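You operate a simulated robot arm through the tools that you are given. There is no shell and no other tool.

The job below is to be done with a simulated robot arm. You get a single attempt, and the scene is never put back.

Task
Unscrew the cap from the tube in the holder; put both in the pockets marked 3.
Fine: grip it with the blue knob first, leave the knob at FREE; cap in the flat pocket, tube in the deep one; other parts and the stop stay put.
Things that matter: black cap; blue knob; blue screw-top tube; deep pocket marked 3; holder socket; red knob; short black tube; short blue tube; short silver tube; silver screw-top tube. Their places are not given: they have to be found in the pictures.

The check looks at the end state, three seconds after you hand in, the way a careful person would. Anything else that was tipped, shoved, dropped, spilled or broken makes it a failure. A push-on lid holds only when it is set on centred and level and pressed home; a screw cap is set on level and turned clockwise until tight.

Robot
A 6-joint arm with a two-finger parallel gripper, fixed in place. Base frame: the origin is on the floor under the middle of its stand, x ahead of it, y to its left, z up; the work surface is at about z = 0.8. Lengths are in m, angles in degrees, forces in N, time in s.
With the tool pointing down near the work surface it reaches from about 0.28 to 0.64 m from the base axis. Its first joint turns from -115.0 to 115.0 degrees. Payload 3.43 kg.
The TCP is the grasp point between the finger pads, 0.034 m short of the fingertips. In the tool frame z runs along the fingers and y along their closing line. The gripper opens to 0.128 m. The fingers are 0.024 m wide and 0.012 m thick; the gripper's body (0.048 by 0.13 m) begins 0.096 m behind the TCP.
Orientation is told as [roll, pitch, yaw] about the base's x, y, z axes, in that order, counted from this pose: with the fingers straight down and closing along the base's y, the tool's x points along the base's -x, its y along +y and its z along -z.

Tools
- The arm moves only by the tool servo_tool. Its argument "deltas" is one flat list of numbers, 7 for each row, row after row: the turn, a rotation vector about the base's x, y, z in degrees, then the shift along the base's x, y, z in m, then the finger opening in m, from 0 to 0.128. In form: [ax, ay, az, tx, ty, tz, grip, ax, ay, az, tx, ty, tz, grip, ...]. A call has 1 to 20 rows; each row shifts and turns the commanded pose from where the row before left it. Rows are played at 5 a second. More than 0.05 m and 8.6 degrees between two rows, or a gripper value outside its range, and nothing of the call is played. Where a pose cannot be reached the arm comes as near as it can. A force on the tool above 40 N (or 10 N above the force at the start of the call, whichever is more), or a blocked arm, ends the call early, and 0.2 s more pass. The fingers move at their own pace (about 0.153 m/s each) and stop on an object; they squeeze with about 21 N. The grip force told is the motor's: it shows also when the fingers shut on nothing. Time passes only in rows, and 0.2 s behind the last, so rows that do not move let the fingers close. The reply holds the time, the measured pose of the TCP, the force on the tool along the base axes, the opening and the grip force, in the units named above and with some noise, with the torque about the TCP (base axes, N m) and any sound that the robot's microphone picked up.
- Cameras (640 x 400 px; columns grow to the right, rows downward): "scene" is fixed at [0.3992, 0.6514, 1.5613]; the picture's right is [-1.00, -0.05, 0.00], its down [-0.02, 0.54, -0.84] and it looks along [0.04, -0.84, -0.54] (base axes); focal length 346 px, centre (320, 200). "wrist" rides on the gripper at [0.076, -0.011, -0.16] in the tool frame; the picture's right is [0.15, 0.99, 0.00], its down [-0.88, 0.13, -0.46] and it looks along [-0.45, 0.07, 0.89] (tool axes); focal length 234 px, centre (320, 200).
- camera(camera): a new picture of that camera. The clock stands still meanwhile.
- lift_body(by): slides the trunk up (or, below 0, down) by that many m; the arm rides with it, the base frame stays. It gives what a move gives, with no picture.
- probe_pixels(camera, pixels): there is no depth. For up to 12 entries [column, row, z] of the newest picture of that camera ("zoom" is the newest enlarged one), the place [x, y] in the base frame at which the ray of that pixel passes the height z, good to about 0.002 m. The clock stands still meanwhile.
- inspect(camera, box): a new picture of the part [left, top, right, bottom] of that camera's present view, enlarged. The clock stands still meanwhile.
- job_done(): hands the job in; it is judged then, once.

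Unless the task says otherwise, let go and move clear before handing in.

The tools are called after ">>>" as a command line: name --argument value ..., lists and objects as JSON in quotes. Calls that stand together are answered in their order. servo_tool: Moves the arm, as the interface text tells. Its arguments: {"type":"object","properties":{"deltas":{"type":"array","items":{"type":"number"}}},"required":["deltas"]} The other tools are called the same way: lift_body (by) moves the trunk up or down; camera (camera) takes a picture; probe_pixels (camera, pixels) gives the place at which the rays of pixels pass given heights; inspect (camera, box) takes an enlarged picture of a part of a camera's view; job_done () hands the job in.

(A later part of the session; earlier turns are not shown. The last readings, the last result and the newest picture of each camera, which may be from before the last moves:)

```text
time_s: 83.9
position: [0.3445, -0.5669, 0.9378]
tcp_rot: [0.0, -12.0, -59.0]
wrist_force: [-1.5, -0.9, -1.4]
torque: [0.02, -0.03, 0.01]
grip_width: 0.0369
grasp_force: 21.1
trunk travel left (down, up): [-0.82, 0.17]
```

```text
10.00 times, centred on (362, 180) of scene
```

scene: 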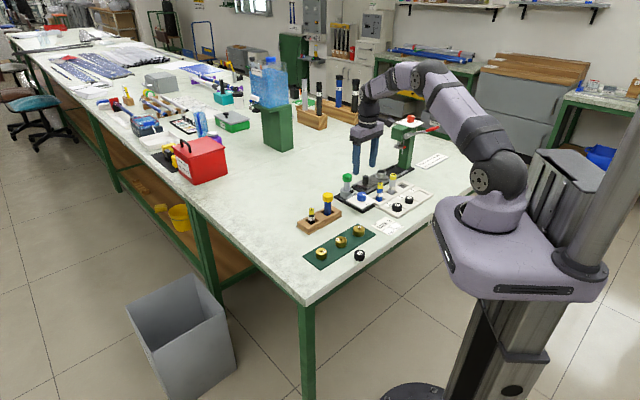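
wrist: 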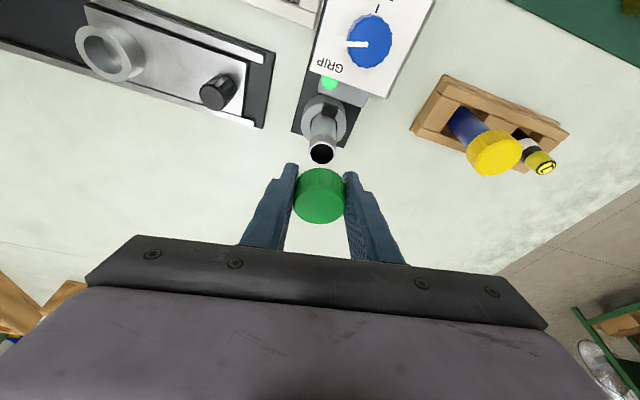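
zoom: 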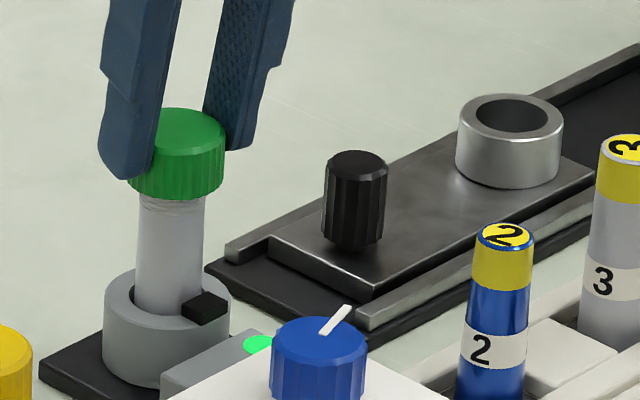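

The cap is past the thread end and still follows. Lift it clear to about z 0.985.

>>> servo_tool --deltas '[0, 0, 0, 0, 0, 0.003, 0.03, 0, 0, 0, 0, 0, 0.006, 0.03, 0, 0, 0, 0, 0, 0.01, 0.03, 0, 0, 0, 0, 0, 0.014, 0.03, 0, 0, 0, 0, 0, 0.014, 0.03, 0, 0, 0, 0, 0, 0, 0.03]'

>>> inspect --camera "scene" --box '[325, 140, 389, 180]'

>>> camera --camera "wrist"

```text
time_s: 85.3
position: [0.3441, -0.5669, 0.9845]
tcp_rot: [0.0, -12.0, -58.9]
wrist_force: [0.4, 0.3, -0.2]
torque: [-0.01, 0.0, 0.0]
grip_width: 0.0368
grasp_force: 21.0
trunk travel left (down, up): [-0.82, 0.17]
```

```text
10.00 times, centred on (357, 160) of scene
```

zoom: 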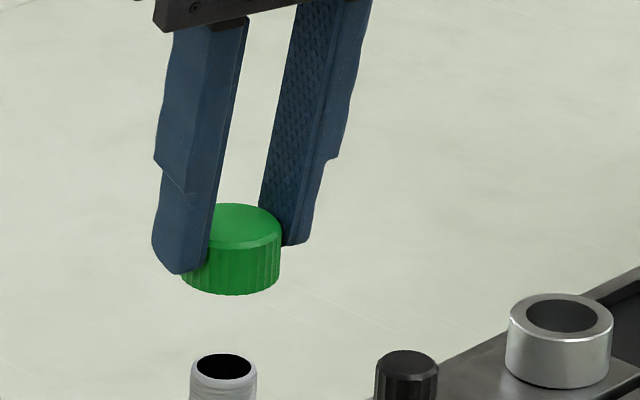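

```text
taken
```

wrist: 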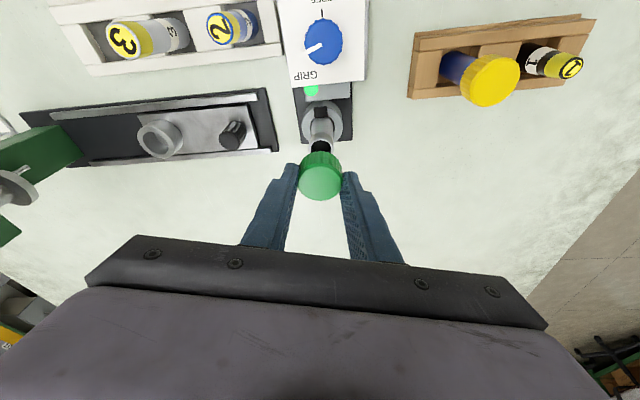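

The cap hangs level in the fingertips (bottom about 43 mm below TCP). Now carry it at this height over to the flat pocket 3.

>>> servo_tool --deltas '[0, 0, -3.4, -0.0378, -0.0028, 0.001, 0.03, 0, 0, -3.4, -0.0378, -0.0028, 0, 0.03, 0, 0, -3.4, -0.0378, -0.0028, 0, 0.03, 0, 0, -3.4, -0.0378, -0.0028, 0, 0.03, 0, 0, -3.4, -0.0378, -0.0028, 0, 0.03, 0, 0, -3.4, -0.0378, -0.0028, 0, 0.03, 0, 0, -3.4, -0.0378, -0.0028, 0, 0.03, 0, 0, -3.4, -0.0378, -0.0028, 0, 0.03, 0, 0, 0, 0, 0, 0, 0.03]'

>>> camera --camera "wrist"

>>> camera --camera "scene"

```text
time_s: 87.3
position: [0.041, -0.5892, 0.9852]
tcp_rot: [0.0, -12.1, -86.1]
wrist_force: [1.3, -0.3, -0.5]
torque: [0.0, 0.02, 0.02]
grip_width: 0.0368
grasp_force: 21.0
trunk travel left (down, up): [-0.82, 0.17]
```

```text
taken
```

wrist: 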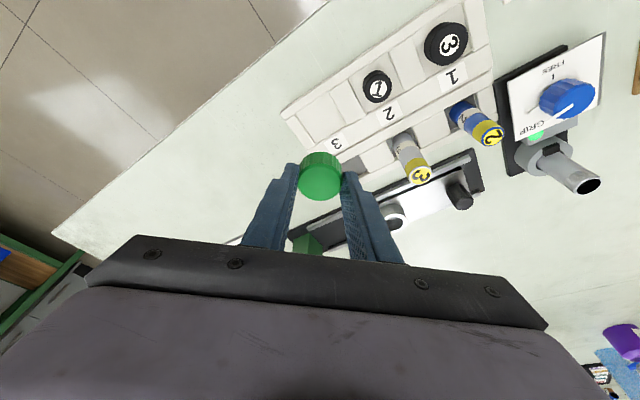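

```text
taken
```

scene: 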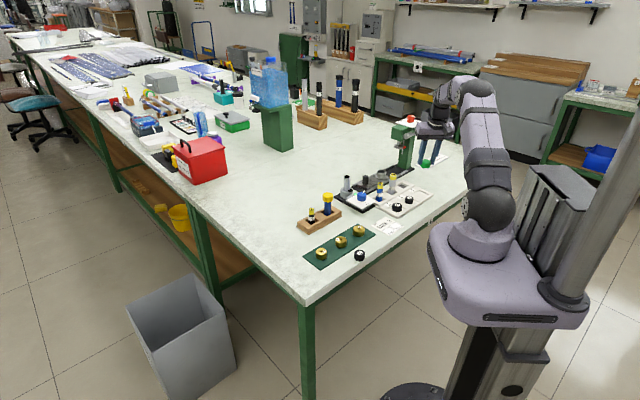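

The cap is above the tray area; flat pocket 3 is around (318,110) in the wrist view. I'll zoom to measure its corners.

>>> inspect --camera "wrist" --box '[265, 70, 385, 190]'

>>> inspect --camera "scene" --box '[380, 140, 460, 210]'

```text
3.33 times, centred on (325, 130) of wrist
```

zoom: 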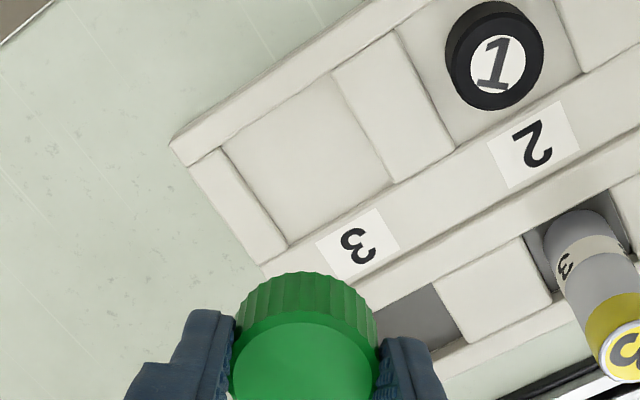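

```text
5.71 times, centred on (420, 175) of scene
```

zoom: 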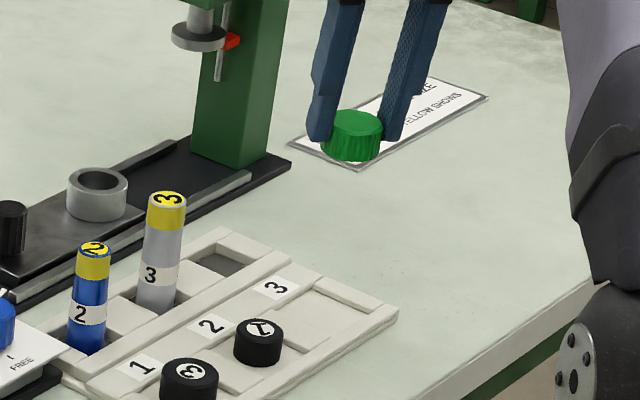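

>>> probe_pixels --camera "wrist" --pixels '[[295.6, 115, 0.814], [328, 91.6, 0.814], [347.5, 124.6, 0.814], [315.4, 143.8, 0.814], [295.6, 115, 0.806], [328, 91.6, 0.806], [347.5, 124.6, 0.806], [315.4, 143.8, 0.806], [372, 90, 0.825]]'

>>> probe_pixels --camera "zoom" --pixels '[[314, 280, 0.814], [252, 318, 0.814], [316, 355, 0.814], [372, 316, 0.814], [372, 316, 0.806], [258, 330, 0.825]]'

```text
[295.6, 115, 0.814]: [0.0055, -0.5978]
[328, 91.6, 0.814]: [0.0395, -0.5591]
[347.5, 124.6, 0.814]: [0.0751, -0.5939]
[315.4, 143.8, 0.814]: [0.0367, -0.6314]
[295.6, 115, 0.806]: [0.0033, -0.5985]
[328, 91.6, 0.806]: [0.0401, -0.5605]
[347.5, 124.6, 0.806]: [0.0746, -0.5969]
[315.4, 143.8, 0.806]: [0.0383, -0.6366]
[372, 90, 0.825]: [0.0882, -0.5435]
```

```text
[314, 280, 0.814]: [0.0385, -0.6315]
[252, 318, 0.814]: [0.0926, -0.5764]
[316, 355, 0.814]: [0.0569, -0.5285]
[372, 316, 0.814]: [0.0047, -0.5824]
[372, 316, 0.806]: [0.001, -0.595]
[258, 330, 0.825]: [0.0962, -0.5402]
```

Flat pocket 3 centre is about (0.0405,-0.596), rim z 0.814. I'll align and descend to TCP z about 0.875 first, then check.

>>> servo_tool --deltas '[0, 0, 0, -0.0007, -0.0013, -0.025, 0.03, 0, 0, 0, 0, 0, -0.03, 0.03, 0, 0, 0, 0, 0, -0.03, 0.03, 0, 0, 0, 0, 0, -0.025, 0.03, 0, 0, 0, 0, 0, 0, 0.03]'

>>> inspect --camera "wrist" --box '[260, 90, 380, 210]'

>>> inspect --camera "scene" --box '[390, 170, 454, 210]'

```text
time_s: 88.5
position: [0.04, -0.5925, 0.8758]
tcp_rot: [0.0, -11.9, -86.1]
wrist_force: [-0.3, 0.8, -0.6]
torque: [0.04, 0.0, -0.01]
grip_width: 0.0368
grasp_force: 21.4
trunk travel left (down, up): [-0.82, 0.17]
```

```text
3.33 times, centred on (320, 150) of wrist
```

zoom: 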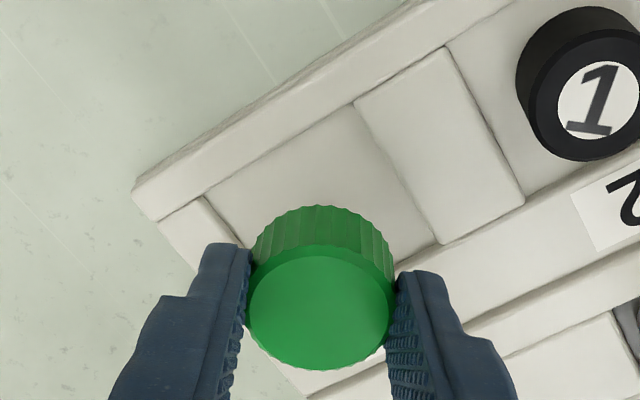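

```text
10.00 times, centred on (422, 190) of scene
```

zoom: 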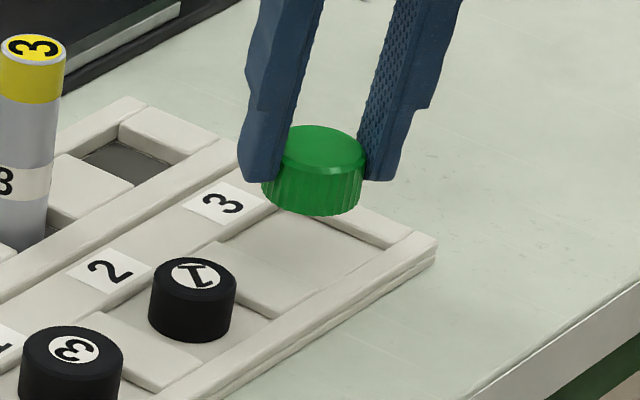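

>>> probe_pixels --camera "wrist" --pixels '[[285.5, 148.5, 0.814], [329.6, 120.9, 0.814], [356, 162.9, 0.814], [320, 182.4, 0.8514], [297.8, 182.4, 0.8514], [342.2, 182.4, 0.8514]]'

>>> probe_pixels --camera "zoom" --pixels '[[275, 318, 0.814], [208, 241, 0.814], [385, 246, 0.814], [314, 150, 0.8514], [313, 192, 0.832]]'

```text
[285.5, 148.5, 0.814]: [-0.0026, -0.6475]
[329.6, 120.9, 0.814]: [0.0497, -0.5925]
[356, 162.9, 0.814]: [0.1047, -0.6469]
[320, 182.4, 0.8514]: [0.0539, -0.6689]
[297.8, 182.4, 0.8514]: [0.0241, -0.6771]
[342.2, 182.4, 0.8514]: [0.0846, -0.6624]
```

```text
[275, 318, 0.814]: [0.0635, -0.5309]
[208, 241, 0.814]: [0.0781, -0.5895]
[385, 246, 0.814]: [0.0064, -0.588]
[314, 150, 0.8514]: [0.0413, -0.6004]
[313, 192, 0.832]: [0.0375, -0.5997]
```

The wrist probe used an older picture, so I'll take a fresh one and probe again.

>>> camera --camera "wrist"

>>> probe_pixels --camera "wrist" --pixels '[[285.5, 148.5, 0.814], [329.6, 120.9, 0.814], [356, 162.9, 0.814], [320, 182.4, 0.8514], [297.8, 182.4, 0.8514], [342.2, 182.4, 0.8514], [285.5, 148.5, 0.806], [329.6, 120.9, 0.806], [356, 162.9, 0.806]]'

>>> inspect --camera "scene" --box '[405, 180, 437, 200]'

```text
taken
```

wrist: 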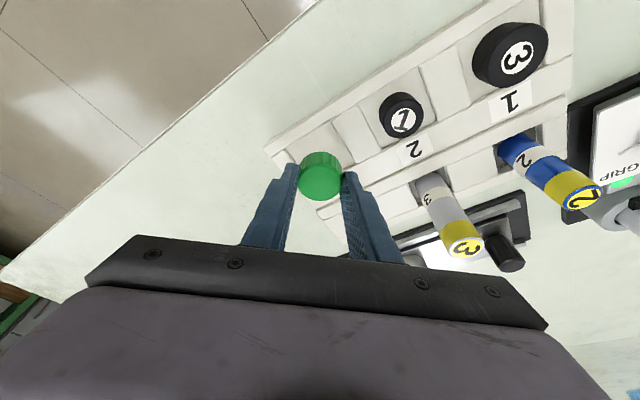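

```text
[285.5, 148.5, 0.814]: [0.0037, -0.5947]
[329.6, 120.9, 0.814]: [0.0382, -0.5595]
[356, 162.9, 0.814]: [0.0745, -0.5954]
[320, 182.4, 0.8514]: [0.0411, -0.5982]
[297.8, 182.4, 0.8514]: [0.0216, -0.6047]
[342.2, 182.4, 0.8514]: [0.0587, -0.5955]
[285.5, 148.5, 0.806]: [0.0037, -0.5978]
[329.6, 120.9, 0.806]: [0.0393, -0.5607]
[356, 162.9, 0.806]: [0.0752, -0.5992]
```

```text
16.00 times, centred on (421, 190) of scene
```

zoom: 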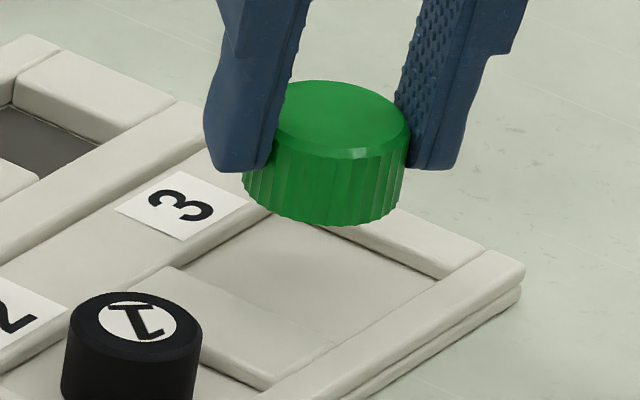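

Pocket centre (0.039,-0.595), and the cap is at about (0.0405,-0.599). I'll shift +4 mm in y, and lower slowly.

>>> servo_tool --deltas '[0, 0, 0, -0.001, 0.0038, 0, 0.03, 0, 0, 0, 0, 0, -0.01, 0.03, 0, 0, 0, 0, 0, -0.005, 0.03, 0, 0, 0, 0, 0, -0.003, 0.03, 0, 0, 0, 0, 0, -0.002, 0.03, 0, 0, 0, 0, 0, 0, 0.03]'

>>> inspect --camera "scene" --box '[405, 180, 437, 200]'

>>> inspect --camera "wrist" --box '[260, 90, 380, 210]'

```text
time_s: 89.9
position: [0.0382, -0.5865, 0.8554]
tcp_rot: [0.0, -11.9, -86.1]
wrist_force: [-0.1, 0.0, -0.8]
torque: [-0.02, 0.02, 0.02]
grip_width: 0.0368
grasp_force: 20.9
trunk travel left (down, up): [-0.82, 0.17]
```

```text
16.00 times, centred on (421, 190) of scene
```

zoom: 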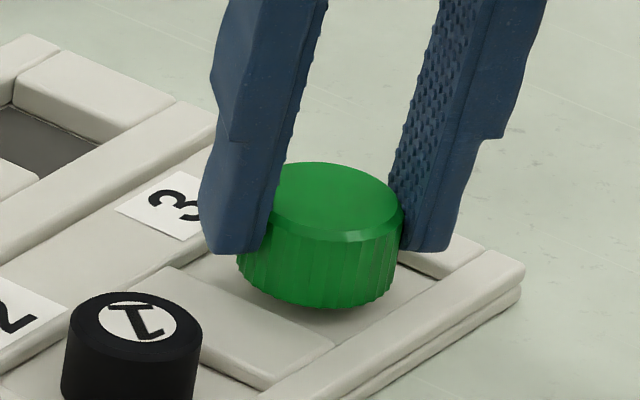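

```text
3.33 times, centred on (320, 150) of wrist
```

zoom: 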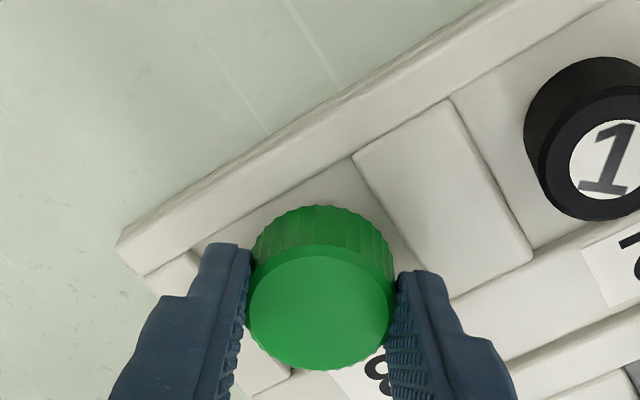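

The cap is centred over pocket 3. Lower another 3 mm in small steps.

>>> servo_tool --deltas '[0, 0, 0, 0.0004, -0.0008, -0.001, 0.03, 0, 0, 0, 0, 0, -0.001, 0.03, 0, 0, 0, 0, 0, -0.001, 0.03, 0, 0, 0, 0, 0, 0, 0.03]'

>>> inspect --camera "scene" --box '[405, 180, 437, 200]'

```text
time_s: 90.9
position: [0.0398, -0.5872, 0.8526]
tcp_rot: [0.1, -12.0, -86.1]
wrist_force: [0.0, -1.0, -0.2]
torque: [0.01, 0.04, 0.01]
grip_width: 0.0368
grasp_force: 21.3
trunk travel left (down, up): [-0.82, 0.17]
```

```text
16.00 times, centred on (421, 190) of scene
```

zoom: 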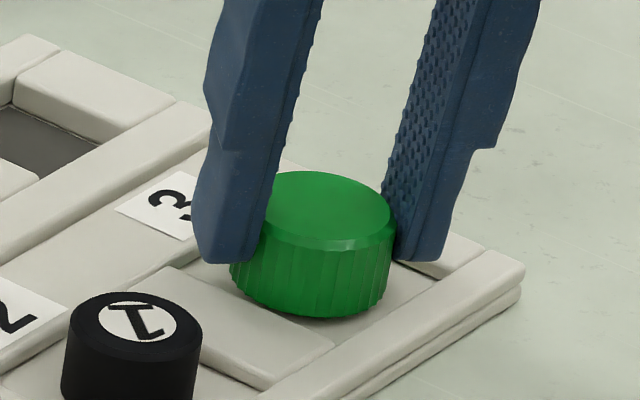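

>>> servo_tool --deltas '[0, 0, 0, 0, 0, -0.001, 0.03, 0, 0, 0, 0, 0, 0, 0.03]'

```text
time_s: 91.5
position: [0.0393, -0.5874, 0.8512]
tcp_rot: [0.0, -11.9, -86.0]
wrist_force: [0.4, -0.1, -0.6]
torque: [-0.01, -0.02, -0.02]
grip_width: 0.0366
grasp_force: 21.0
trunk travel left (down, up): [-0.82, 0.17]
```

>>> servo_tool --deltas '[0, 0, 0, 0, 0, -0.001, 0.03, 0, 0, 0, 0, 0, 0, 0.03]'

>>> inspect --camera "scene" --box '[405, 180, 437, 200]'

```text
time_s: 92.1
position: [0.0395, -0.5868, 0.8501]
tcp_rot: [0.0, -12.1, -86.0]
wrist_force: [0.2, 0.0, -0.5]
torque: [0.0, 0.02, 0.01]
grip_width: 0.0364
grasp_force: 20.4
trunk travel left (down, up): [-0.82, 0.17]
```

```text
16.00 times, centred on (421, 190) of scene
```

zoom: 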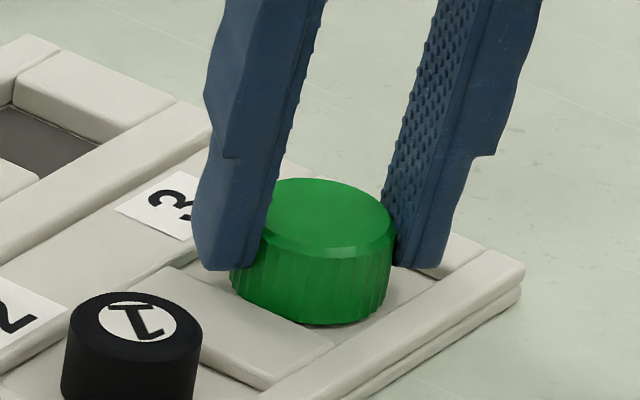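

Still no contact; the cap bottom must be within about 1–2 mm of the pocket floor, and the fingertips are just above the rim. I'll raise 0.5 mm and open gently.

>>> servo_tool --deltas '[0, 0, 0, 0, 0, 0.0006, 0.03, 0, 0, 0, 0, 0, 0, 0.046, 0, 0, 0, 0, 0, 0, 0.056, 0, 0, 0, 0, 0, 0, 0.06]'

>>> inspect --camera "scene" --box '[405, 180, 437, 200]'

>>> inspect --camera "wrist" --box '[260, 90, 380, 210]'

```text
time_s: 93.1
position: [0.0402, -0.5871, 0.8519]
tcp_rot: [0.0, -11.9, -86.1]
wrist_force: [0.4, 0.2, -0.3]
torque: [0.01, 0.01, 0.01]
grip_width: 0.0598
grasp_force: 0.1
trunk travel left (down, up): [-0.82, 0.17]
```

```text
16.00 times, centred on (421, 190) of scene
```

zoom: 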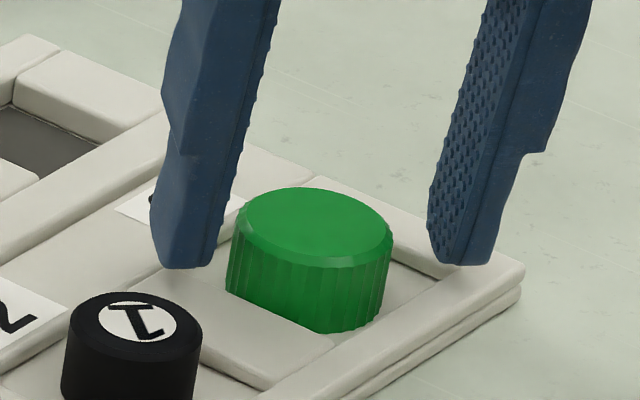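

```text
3.33 times, centred on (320, 150) of wrist
```

zoom: 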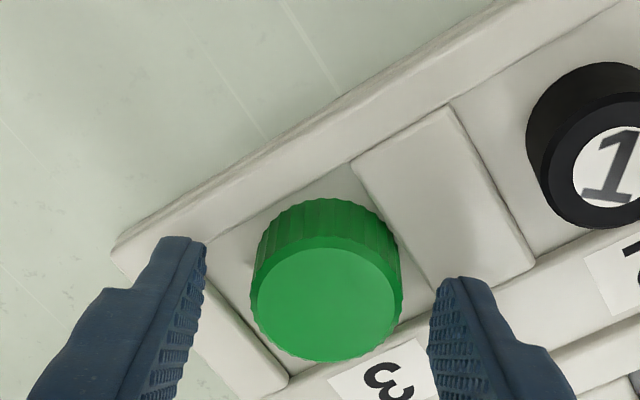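

The cap was released in flat pocket 3, though it may be slightly tilted. I'll rise and look closer.

>>> servo_tool --deltas '[0, 0, 0, 0, 0, 0.01, 0.06, 0, 0, 0, 0, 0, 0.03, 0.07, 0, 0, 0, 0, 0, 0.03, 0.07, 0, 0, 0, 0, 0.01, 0.03, 0.07, 0, 0, 0, 0, 0, 0, 0.07]'

>>> inspect --camera "scene" --box '[405, 180, 437, 200]'

>>> camera --camera "wrist"

>>> inspect --camera "wrist" --box '[270, 70, 370, 170]'

```text
time_s: 94.3
position: [0.0387, -0.5783, 0.9494]
tcp_rot: [0.0, -11.9, -86.1]
wrist_force: [-0.9, -0.2, -0.5]
torque: [-0.02, 0.02, 0.02]
grip_width: 0.0701
grasp_force: 0.0
trunk travel left (down, up): [-0.82, 0.17]
```

```text
16.00 times, centred on (421, 190) of scene
```

zoom: 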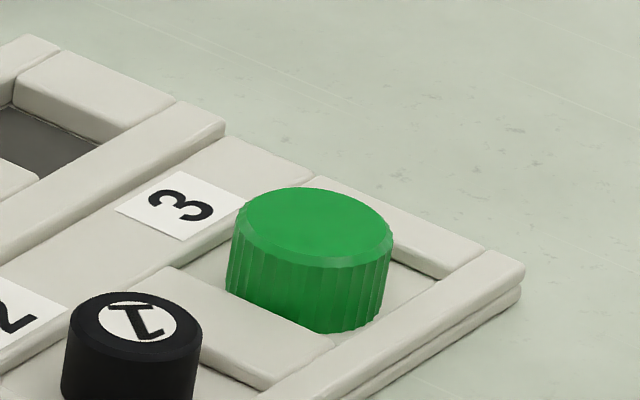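

```text
taken
```

wrist: 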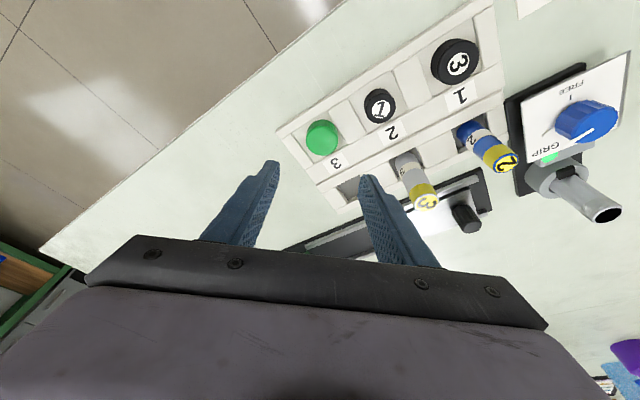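

```text
4.00 times, centred on (320, 120) of wrist
```

zoom: 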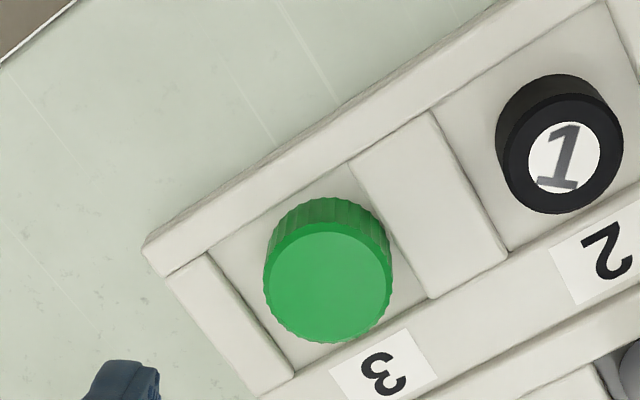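

>>> probe_pixels --camera "zoom" --pixels '[[328, 283, 0.825], [263, 283, 0.825], [393, 283, 0.825], [328, 222, 0.825], [328, 343, 0.825], [208, 250, 0.814], [350, 160, 0.814], [430, 298, 0.814], [293, 375, 0.814]]'

>>> inspect --camera "scene" --box '[405, 180, 437, 200]'

```text
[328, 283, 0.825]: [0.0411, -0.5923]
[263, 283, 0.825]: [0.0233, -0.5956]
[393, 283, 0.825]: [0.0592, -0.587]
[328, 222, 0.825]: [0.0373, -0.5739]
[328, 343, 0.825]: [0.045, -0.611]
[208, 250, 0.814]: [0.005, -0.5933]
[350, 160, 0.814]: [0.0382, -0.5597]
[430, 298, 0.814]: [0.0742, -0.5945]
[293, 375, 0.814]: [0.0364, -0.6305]
```

```text
16.00 times, centred on (421, 190) of scene
```

zoom: 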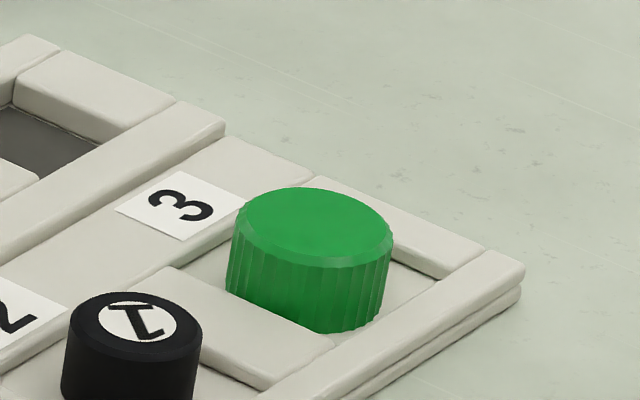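

>>> probe_pixels --camera "zoom" --pixels '[[315, 228, 0.822], [315, 228, 0.825], [315, 228, 0.83], [310, 300, 0.806], [238, 222, 0.825], [392, 238, 0.825], [310, 188, 0.825], [320, 268, 0.825]]'

```text
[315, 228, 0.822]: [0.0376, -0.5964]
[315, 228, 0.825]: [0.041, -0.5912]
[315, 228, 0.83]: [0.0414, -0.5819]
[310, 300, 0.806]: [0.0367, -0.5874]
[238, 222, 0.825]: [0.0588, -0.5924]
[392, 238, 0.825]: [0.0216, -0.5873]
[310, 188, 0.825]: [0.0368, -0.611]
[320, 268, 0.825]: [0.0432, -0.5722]
```

The cap lies flat in pocket 3 (top at z 0.8245, centre (0.041,-0.592)). Next I'll return over the blue knob with vertical fingers, yaw 0.

>>> servo_tool --deltas '[5.98, 0.42, 0, 0, 0.01, 0.03, 0.07, 5.98, 0.42, 0, 0, 0.01, 0.02, 0.07, 0, 0, 7.8, 0.0228, 0.0051, 0, 0.07, 0, 0, 7.8, 0.0228, 0.0051, 0, 0.07, 0, 0, 7.8, 0.0228, 0.0051, 0, 0.07, 0, 0, 7.8, 0.0228, 0.0051, 0, 0.07, 0, 0, 7.8, 0.0228, 0.0051, 0, 0.07, 0, 0, 7.8, 0.0228, 0.0051, 0, 0.07, 0, 0, 7.8, 0.0228, 0.0051, 0, 0.07, 0, 0, 7.8, 0.0228, 0.0051, 0, 0.07, 0, 0, 7.8, 0.0228, 0.0051, 0, 0.07, 0, 0, 7.8, 0.0228, 0.0051, 0, 0.07, 0, 0, 7.8, 0.0228, 0.0051, 0, 0.07, 0, 0, 0, 0, 0, 0, 0.07]'

>>> camera --camera "wrist"

```text
time_s: 97.3
position: [0.29, -0.5009, 0.9995]
tcp_rot: [0.0, 0.1, -0.2]
wrist_force: [0.0, -0.3, 0.4]
torque: [0.0, 0.0, -0.02]
grip_width: 0.0698
grasp_force: 0.0
trunk travel left (down, up): [-0.82, 0.17]
```

```text
taken
```

wrist: 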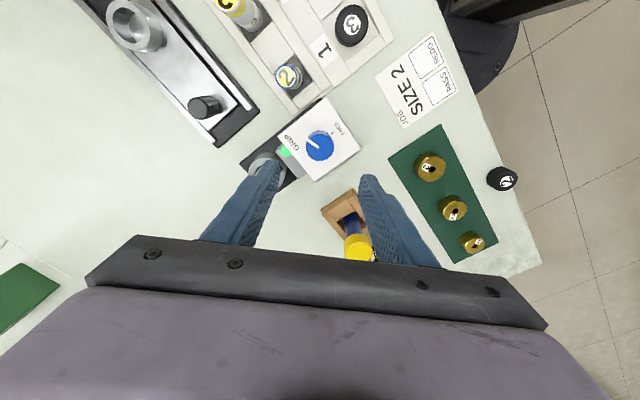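

The knob is at (320,146), pointing at GRIP. Descend onto it (clear of the bare tube by over 3 cm) and close.

>>> servo_tool --deltas '[0, 0, 0, -0.0005, -0.0009, -0.03, 0.07, 0, 0, 0, 0, 0, -0.03, 0.07, 0, 0, 0, 0, 0, -0.03, 0.07, 0, 0, 0, 0, 0, -0.02, 0.07, 0, 0, 0, 0, 0, -0.0115, 0.07, 0, 0, 0, 0, 0, 0, 0.07]'

>>> inspect --camera "wrist" --box '[250, 100, 390, 240]'

```text
time_s: 98.7
position: [0.2888, -0.5034, 0.8792]
tcp_rot: [0.0, 0.0, -0.3]
wrist_force: [0.1, 0.8, 0.0]
torque: [0.02, 0.0, -0.03]
grip_width: 0.0699
grasp_force: 0.2
trunk travel left (down, up): [-0.82, 0.17]
```

```text
2.86 times, centred on (320, 170) of wrist
```

zoom: 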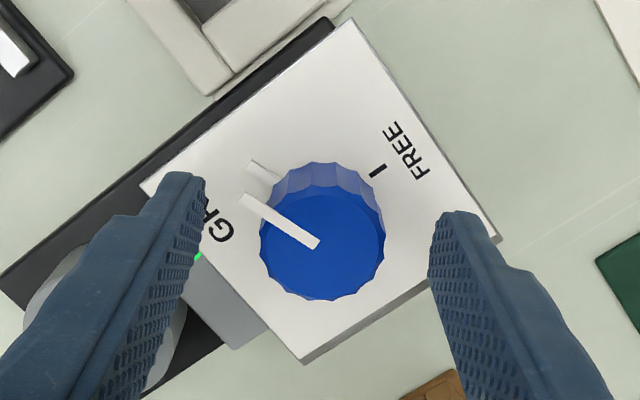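

The pointer sticks out beyond the knob towards the left finger, so I should grip with the closing line across the pointer, i.e. yaw +63 as when I left it. I'll rise a bit, turn +63°, and descend again.

>>> servo_tool --deltas '[0, 0, 0, 0.0005, 0.001, 0.03, 0.07, 0, 0, 8, 0, 0, 0, 0.07, 0, 0, 8, 0, 0, 0, 0.07, 0, 0, 8, 0, 0, 0, 0.07, 0, 0, 8, 0, 0, 0, 0.07, 0, 0, 8, 0, 0, 0, 0.07, 0, 0, 8, 0, 0, 0, 0.07, 0, 0, 8, 0, 0, 0, 0.07, 0, 0, 7, 0, 0, 0, 0.07, 0, 0, 0, 0, 0, -0.02, 0.07, 0, 0, 0, 0, 0, -0.0105, 0.07, 0, 0, 0, 0, 0, 0, 0.07]'

>>> inspect --camera "wrist" --box '[250, 100, 390, 240]'

```text
time_s: 101.3
position: [0.2895, -0.5024, 0.8796]
tcp_rot: [0.0, 0.0, 62.7]
wrist_force: [0.2, -0.6, 0.5]
torque: [0.02, -0.01, 0.0]
grip_width: 0.0698
grasp_force: 0.0
trunk travel left (down, up): [-0.82, 0.17]
```

```text
2.86 times, centred on (320, 170) of wrist
```

zoom: 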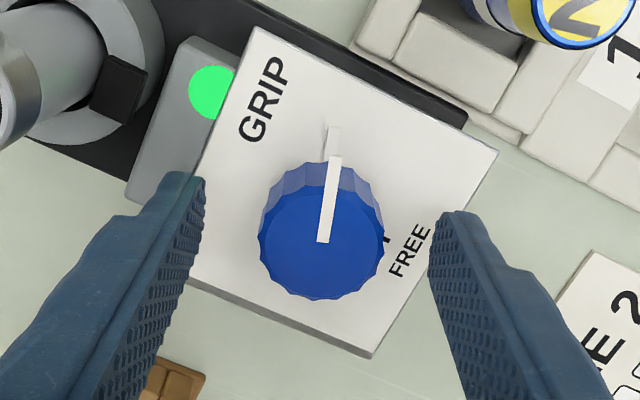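

Now close on the knob and turn it clockwise 80° first.

>>> servo_tool --deltas '[0, 0, 0, 0, 0.0005, -0.001, 0.07, 0, 0, 0, 0, 0, 0, 0.03, 0, 0, 0, 0, 0, 0, 0.03, 0, 0, 0, 0, 0, 0, 0.03, 0, 0, -8, 0, 0, 0, 0.03, 0, 0, -8, 0, 0, 0, 0.03, 0, 0, -8, 0, 0, 0, 0.03, 0, 0, -8, 0, 0, 0, 0.03, 0, 0, -8, 0, 0, 0, 0.03, 0, 0, -8, 0, 0, 0, 0.03, 0, 0, -8, 0, 0, 0, 0.03, 0, 0, -8, 0, 0, 0, 0.03, 0, 0, -8, 0, 0, 0, 0.03, 0, 0, -8, 0, 0, 0, 0.03]'

>>> inspect --camera "wrist" --box '[250, 100, 390, 240]'

```text
time_s: 104.3
position: [0.2896, -0.5022, 0.8776]
tcp_rot: [0.0, 0.0, -17.5]
wrist_force: [-0.1, -1.1, -1.9]
torque: [-0.39, 0.13, -0.01]
grip_width: 0.0356
grasp_force: 45.2
trunk travel left (down, up): [-0.82, 0.17]
```

```text
2.86 times, centred on (320, 170) of wrist
```

zoom: 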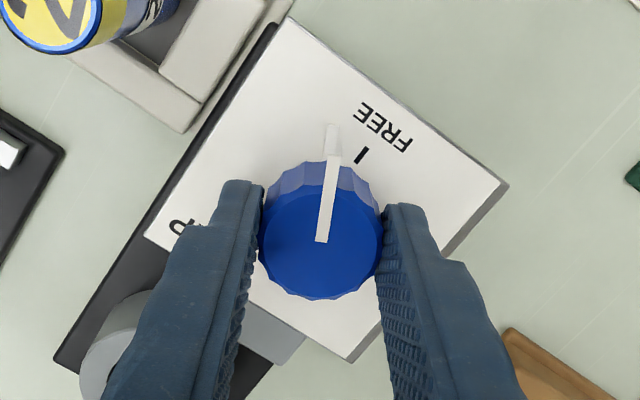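

The knob is turning; about 28° remain to the FREE tick. I'll finish the turn.

>>> servo_tool --deltas '[0, 0, -8, 0, 0, 0, 0.03, 0, 0, -8, 0, 0, 0, 0.03, 0, 0, -7, 0, 0, 0, 0.03, 0, 0, -4.5, 0, 0, 0, 0.03, 0, 0, 0, 0, 0, 0, 0.03]'

>>> inspect --camera "wrist" --box '[250, 100, 390, 240]'

```text
time_s: 105.5
position: [0.2902, -0.5029, 0.878]
tcp_rot: [0.0, -0.1, -44.9]
wrist_force: [-0.6, 0.3, -3.7]
torque: [-0.92, -0.18, 0.0]
grip_width: 0.0356
grasp_force: 45.5
trunk travel left (down, up): [-0.82, 0.17]
```

```text
2.86 times, centred on (320, 170) of wrist
```

zoom: 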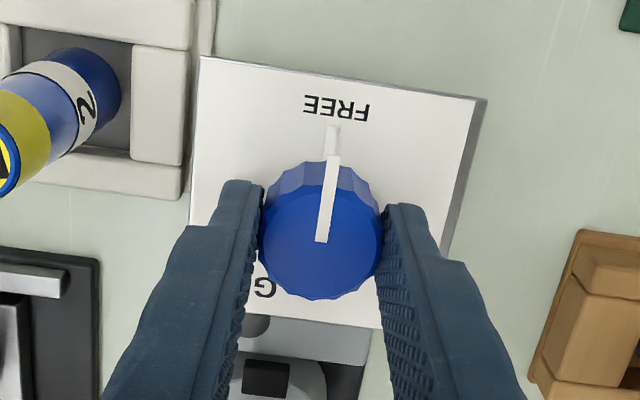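

The pointer covers the FREE tick and the lamp is off. Release and rise.

>>> servo_tool --deltas '[0, 0, 0, 0, 0, 0, 0.07, 0, 0, 0, 0, 0, 0, 0.07, 0, 0, 0, 0, 0, 0.02, 0.07, 0, 0, 0, 0, 0, 0.03, 0.07, 0, 0, 0, 0, 0, 0.04, 0.07, 0, 0, 0, 0, 0, 0.03, 0.07, 0, 0, 0, 0, 0, 0, 0.07]'

>>> inspect --camera "scene" --box '[330, 165, 394, 205]'

>>> inspect --camera "wrist" --box '[260, 110, 380, 230]'

```text
time_s: 107.1
position: [0.2912, -0.5023, 0.9992]
tcp_rot: [0.0, -0.1, -44.8]
wrist_force: [-0.6, 0.5, 0.3]
torque: [0.02, 0.02, -0.02]
grip_width: 0.0704
grasp_force: 0.0
trunk travel left (down, up): [-0.82, 0.17]
```

```text
10.00 times, centred on (362, 185) of scene
```

zoom: 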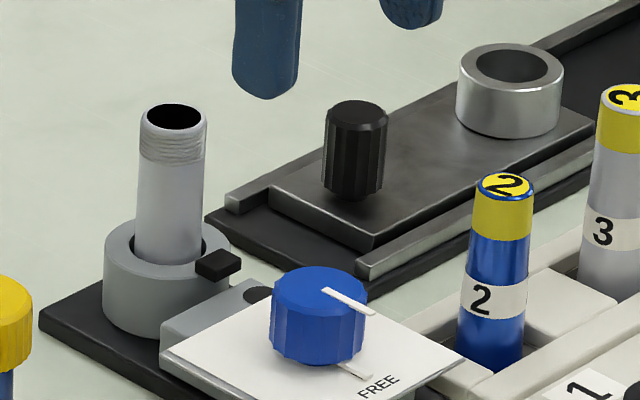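

```text
3.33 times, centred on (320, 170) of wrist
```

zoom: 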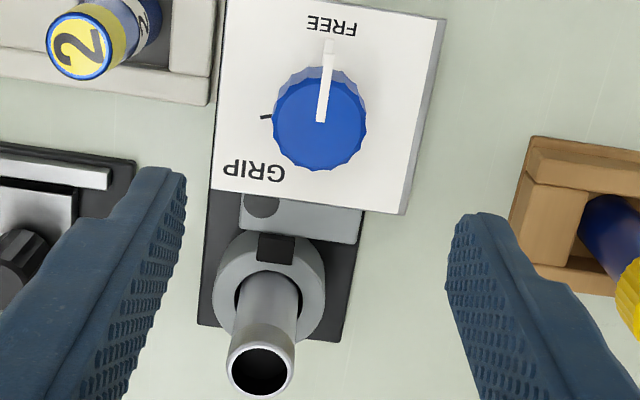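

The tube stands free and the jaw is back. I'll measure the tube top and where it can be gripped.

>>> inspect --camera "scene" --box '[330, 165, 394, 205]'

>>> probe_pixels --camera "zoom" --pixels '[[174, 118, 0.89], [174, 118, 0.9], [138, 118, 0.897], [208, 118, 0.897], [172, 162, 0.88], [172, 162, 0.885], [168, 262, 0.835], [168, 262, 0.84], [358, 113, 0.86], [508, 63, 0.84], [505, 185, 0.89], [505, 185, 0.88]]'

```text
10.00 times, centred on (362, 185) of scene
```

zoom: 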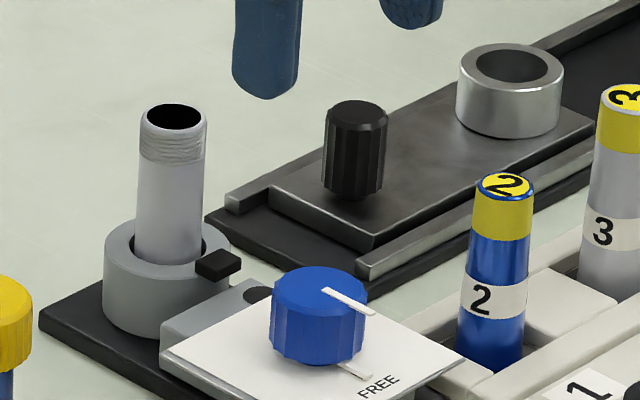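

```text
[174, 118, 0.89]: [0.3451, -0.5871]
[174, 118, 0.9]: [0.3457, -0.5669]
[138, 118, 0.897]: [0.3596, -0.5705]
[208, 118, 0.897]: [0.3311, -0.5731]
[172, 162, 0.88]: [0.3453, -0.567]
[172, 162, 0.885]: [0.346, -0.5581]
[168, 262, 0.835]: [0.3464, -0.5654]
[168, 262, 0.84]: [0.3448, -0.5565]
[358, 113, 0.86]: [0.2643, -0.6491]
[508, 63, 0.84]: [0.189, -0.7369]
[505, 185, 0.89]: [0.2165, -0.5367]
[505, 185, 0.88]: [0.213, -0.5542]
```

The tube top is at z 0.8975, body 28.5 mm wide, thread above 0.879. Before carrying it near the press, let me look at the press head and lever.

>>> inspect --camera "scene" --box '[370, 100, 466, 160]'

>>> inspect --camera "scene" --box '[370, 150, 434, 190]'

```text
6.67 times, centred on (418, 130) of scene
```

zoom: 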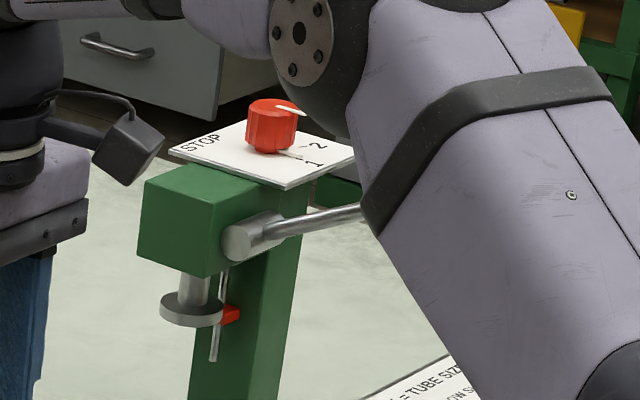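

```text
10.00 times, centred on (402, 170) of scene
```

zoom: 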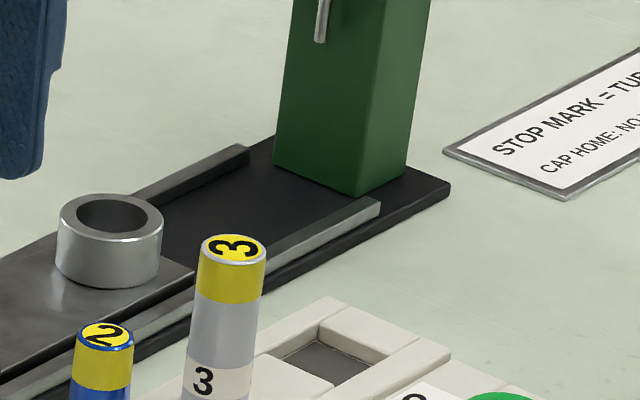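

The press head, stop and lever are well away (>0.1 m) from deep pocket 3. Now set yaw -59, tilt 15° and go above the tube.

>>> servo_tool --deltas '[0, 0, -7, 0, 0, 0, 0.07, 0, 0, -7, 0, 0, 0, 0.07, -6.43, -3.86, 0, 0, 0, 0, 0.07, -6.43, -3.86, 0, 0, 0, 0, 0.07, 0, 0, 0, 0.0185, -0.0233, -0.013, 0.07, 0, 0, 0, 0.0185, -0.0233, -0.013, 0.07, 0, 0, 0, 0.0185, -0.0233, -0.013, 0.06, 0, 0, 0, 0, 0, 0, 0.06]'

>>> camera --camera "wrist"

>>> inspect --camera "wrist" --box '[270, 90, 370, 190]'

```text
time_s: 108.9
position: [0.3453, -0.5698, 0.9594]
tcp_rot: [-0.1, -15.0, -58.8]
wrist_force: [0.6, 1.0, 0.1]
torque: [-0.03, -0.02, 0.01]
grip_width: 0.0603
grasp_force: 0.1
trunk travel left (down, up): [-0.82, 0.17]
```

```text
taken
```

wrist: 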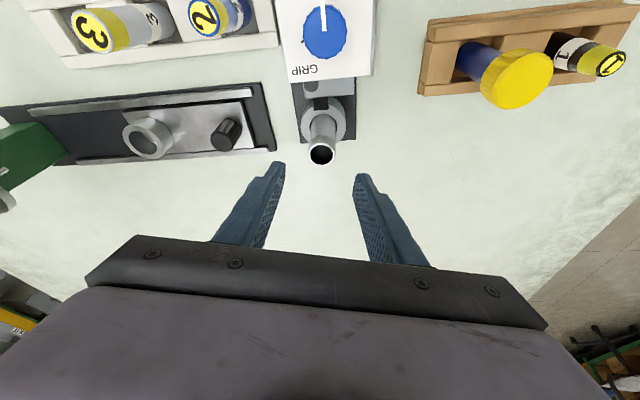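

```text
4.00 times, centred on (320, 140) of wrist
```

zoom: 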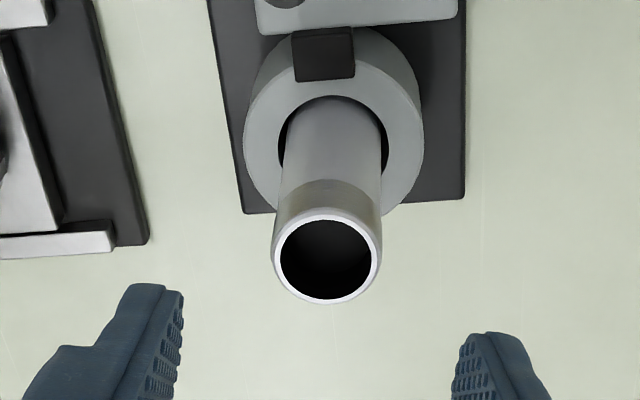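

>>> probe_pixels --camera "zoom" --pixels '[[326, 259, 0.8975], [271, 259, 0.8975], [382, 259, 0.8975], [326, 212, 0.8975], [326, 305, 0.8975]]'

```text
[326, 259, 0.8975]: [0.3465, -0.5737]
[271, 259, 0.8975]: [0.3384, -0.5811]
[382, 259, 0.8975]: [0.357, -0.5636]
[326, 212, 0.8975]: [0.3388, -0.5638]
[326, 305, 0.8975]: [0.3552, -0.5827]
```

The tube axis is at about (0.3468,-0.573). Shift slightly and descend to TCP z 0.882.

>>> servo_tool --deltas '[0, 0, 0, 0.0011, -0.0027, 0, 0.06, 0, 0, 0, 0, 0, -0.02, 0.06, 0, 0, 0, 0, 0, -0.02, 0.06, 0, 0, 0, 0, 0, -0.02, 0.06, 0, 0, 0, 0, 0, -0.0175, 0.06, 0, 0, 0, 0, 0, 0, 0.06]'

>>> inspect --camera "wrist" --box '[260, 100, 380, 220]'

>>> inspect --camera "scene" --box '[325, 160, 389, 200]'

```text
time_s: 110.3
position: [0.3468, -0.5737, 0.8812]
tcp_rot: [-0.1, -15.1, -58.8]
wrist_force: [0.0, -0.3, -0.7]
torque: [0.0, -0.01, 0.03]
grip_width: 0.0599
grasp_force: 0.0
trunk travel left (down, up): [-0.82, 0.17]
```

```text
3.33 times, centred on (320, 160) of wrist
```

zoom: 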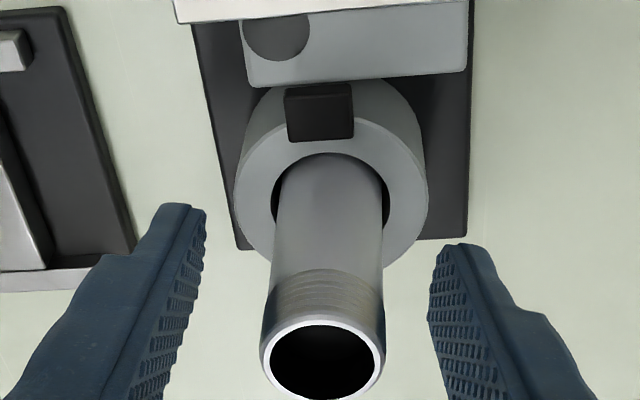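

```text
10.00 times, centred on (357, 180) of scene
```

zoom: 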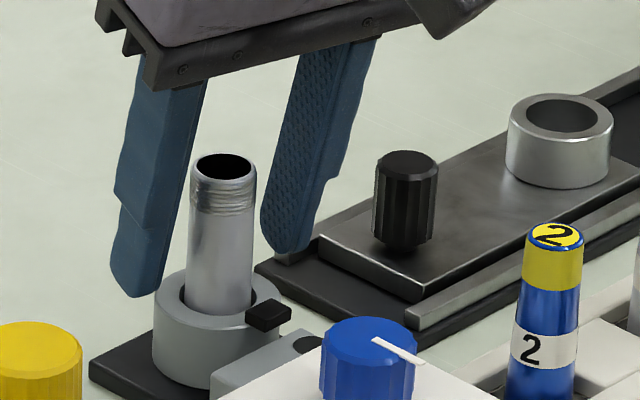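

Aligned around the tube; shift 1 mm along the closing line and close.

>>> servo_tool --deltas '[0, 0, 0, 0.0009, 0.0006, 0, 0.06, 0, 0, 0, 0, 0, 0, 0.04, 0, 0, 0, 0, 0, 0, 0.02, 0, 0, 0, 0, 0, 0, 0.02, 0, 0, 0, 0, 0, 0, 0.02]'

```text
time_s: 111.5
position: [0.3476, -0.5738, 0.8817]
tcp_rot: [-0.1, -15.0, -58.8]
wrist_force: [0.2, 0.8, -1.5]
torque: [0.01, -0.03, 0.0]
grip_width: 0.0254
grasp_force: 20.9
trunk travel left (down, up): [-0.82, 0.17]
```

Gripped at 0.0254 m. Lift gently 1 cm and check.

>>> servo_tool --deltas '[0, 0, 0, 0, 0, 0.002, 0.02, 0, 0, 0, 0, 0, 0.003, 0.02, 0, 0, 0, 0, 0, 0.005, 0.02]'

>>> inspect --camera "scene" --box '[325, 160, 389, 200]'

```text
time_s: 112.3
position: [0.3462, -0.5751, 0.8918]
tcp_rot: [-0.2, -14.9, -58.8]
wrist_force: [0.6, -0.5, -0.5]
torque: [0.01, 0.01, -0.03]
grip_width: 0.0257
grasp_force: 21.3
trunk travel left (down, up): [-0.82, 0.17]
```

```text
10.00 times, centred on (357, 180) of scene
```

zoom: 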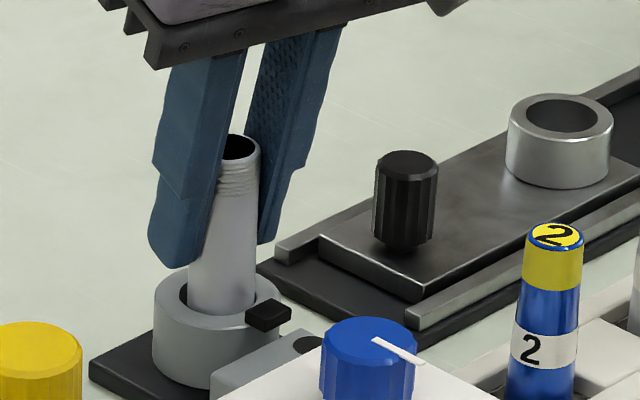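

The tube comes up freely, slightly tilted (about 4°). Continue lifting it out of the socket.

>>> servo_tool --deltas '[0, 0, 0, 0, 0, 0.01, 0.02, 0, 0, 0, 0, 0, 0.01, 0.02, 0, 0, 0, 0, 0, 0.015, 0.02, 0, 0, 0, 0, 0, 0.015, 0.02, 0, 0, 0, 0, 0, 0, 0.02]'

>>> inspect --camera "scene" --box '[315, 140, 395, 200]'

>>> camera --camera "wrist"

```text
time_s: 113.5
position: [0.3488, -0.5741, 0.9429]
tcp_rot: [-0.1, -15.0, -58.8]
wrist_force: [-0.6, 0.4, -0.8]
torque: [0.02, 0.01, 0.04]
grip_width: 0.0257
grasp_force: 21.2
trunk travel left (down, up): [-0.82, 0.17]
```

```text
6.67 times, centred on (355, 170) of scene
```

zoom: 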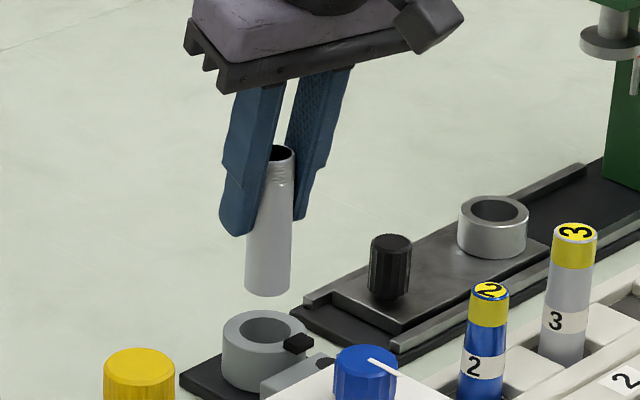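

```text
taken
```

wrist: 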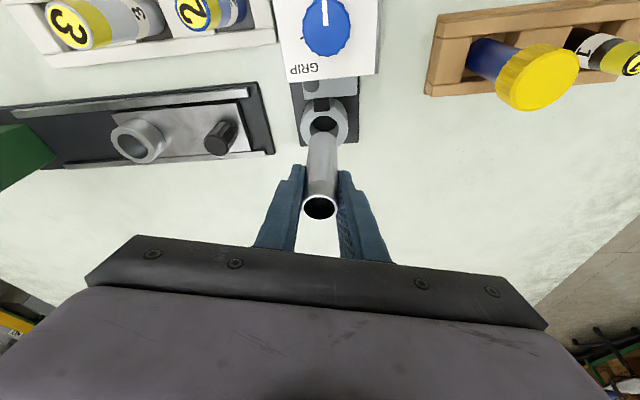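

The tube is out of the socket. I'll zoom in both views to measure its lean before moving.

>>> inspect --camera "wrist" --box '[270, 120, 370, 220]'

>>> inspect --camera "scene" --box '[325, 155, 373, 185]'

```text
4.00 times, centred on (320, 170) of wrist
```

zoom: 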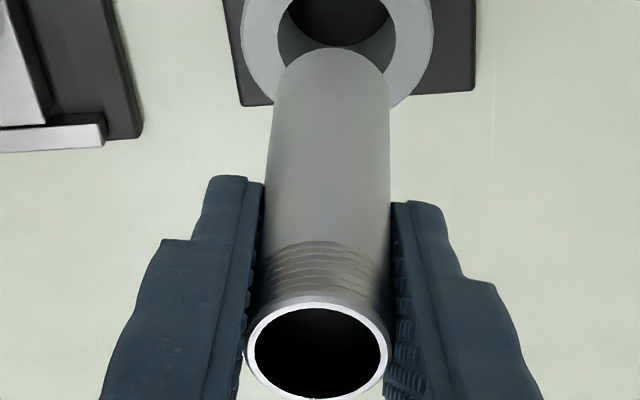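

```text
13.33 times, centred on (349, 170) of scene
```

zoom: 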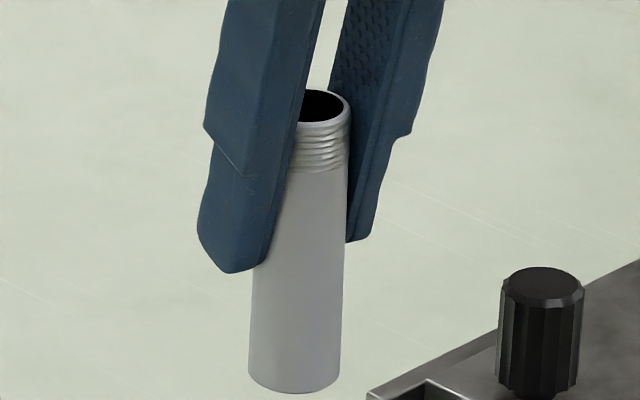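

The tube hangs vertical in both views (its lines match the vertical vanishing directions). Lift to z 0.99 and carry it towards deep pocket 3, turning the tool to stay radial.

>>> servo_tool --deltas '[0, 0, 0, 0, 0, 0.025, 0.02, 0, 0, 0, 0, 0, 0.025, 0.02, 0, 0, -3.7, -0.0405, -0.0135, 0, 0.02, 0, 0, -3.7, -0.0405, -0.0135, 0, 0.02, 0, 0, -3.7, -0.0405, -0.0135, 0, 0.02, 0, 0, -3.7, -0.0405, -0.0135, 0, 0.02, 0, 0, -3.7, -0.0405, -0.0135, 0, 0.02, 0, 0, -3.7, -0.0405, -0.0135, 0, 0.02, 0, 0, 0, 0, 0, 0, 0.02]'

>>> camera --camera "wrist"

>>> inspect --camera "scene" --box '[370, 130, 450, 200]'

```text
time_s: 115.5
position: [0.1035, -0.6537, 0.9932]
tcp_rot: [-0.2, -15.0, -81.1]
wrist_force: [-0.9, 0.8, -1.4]
torque: [0.0, 0.01, 0.01]
grip_width: 0.0255
grasp_force: 20.7
trunk travel left (down, up): [-0.82, 0.17]
```

```text
taken
```

wrist: 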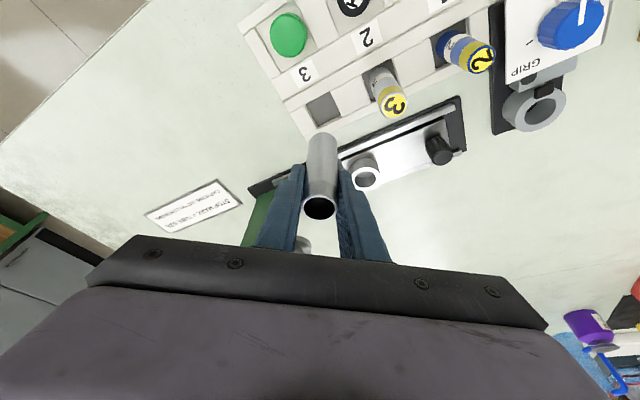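

```text
5.71 times, centred on (410, 165) of scene
```

zoom: 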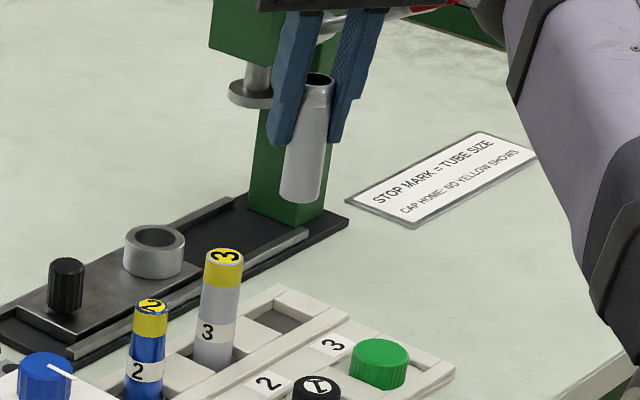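

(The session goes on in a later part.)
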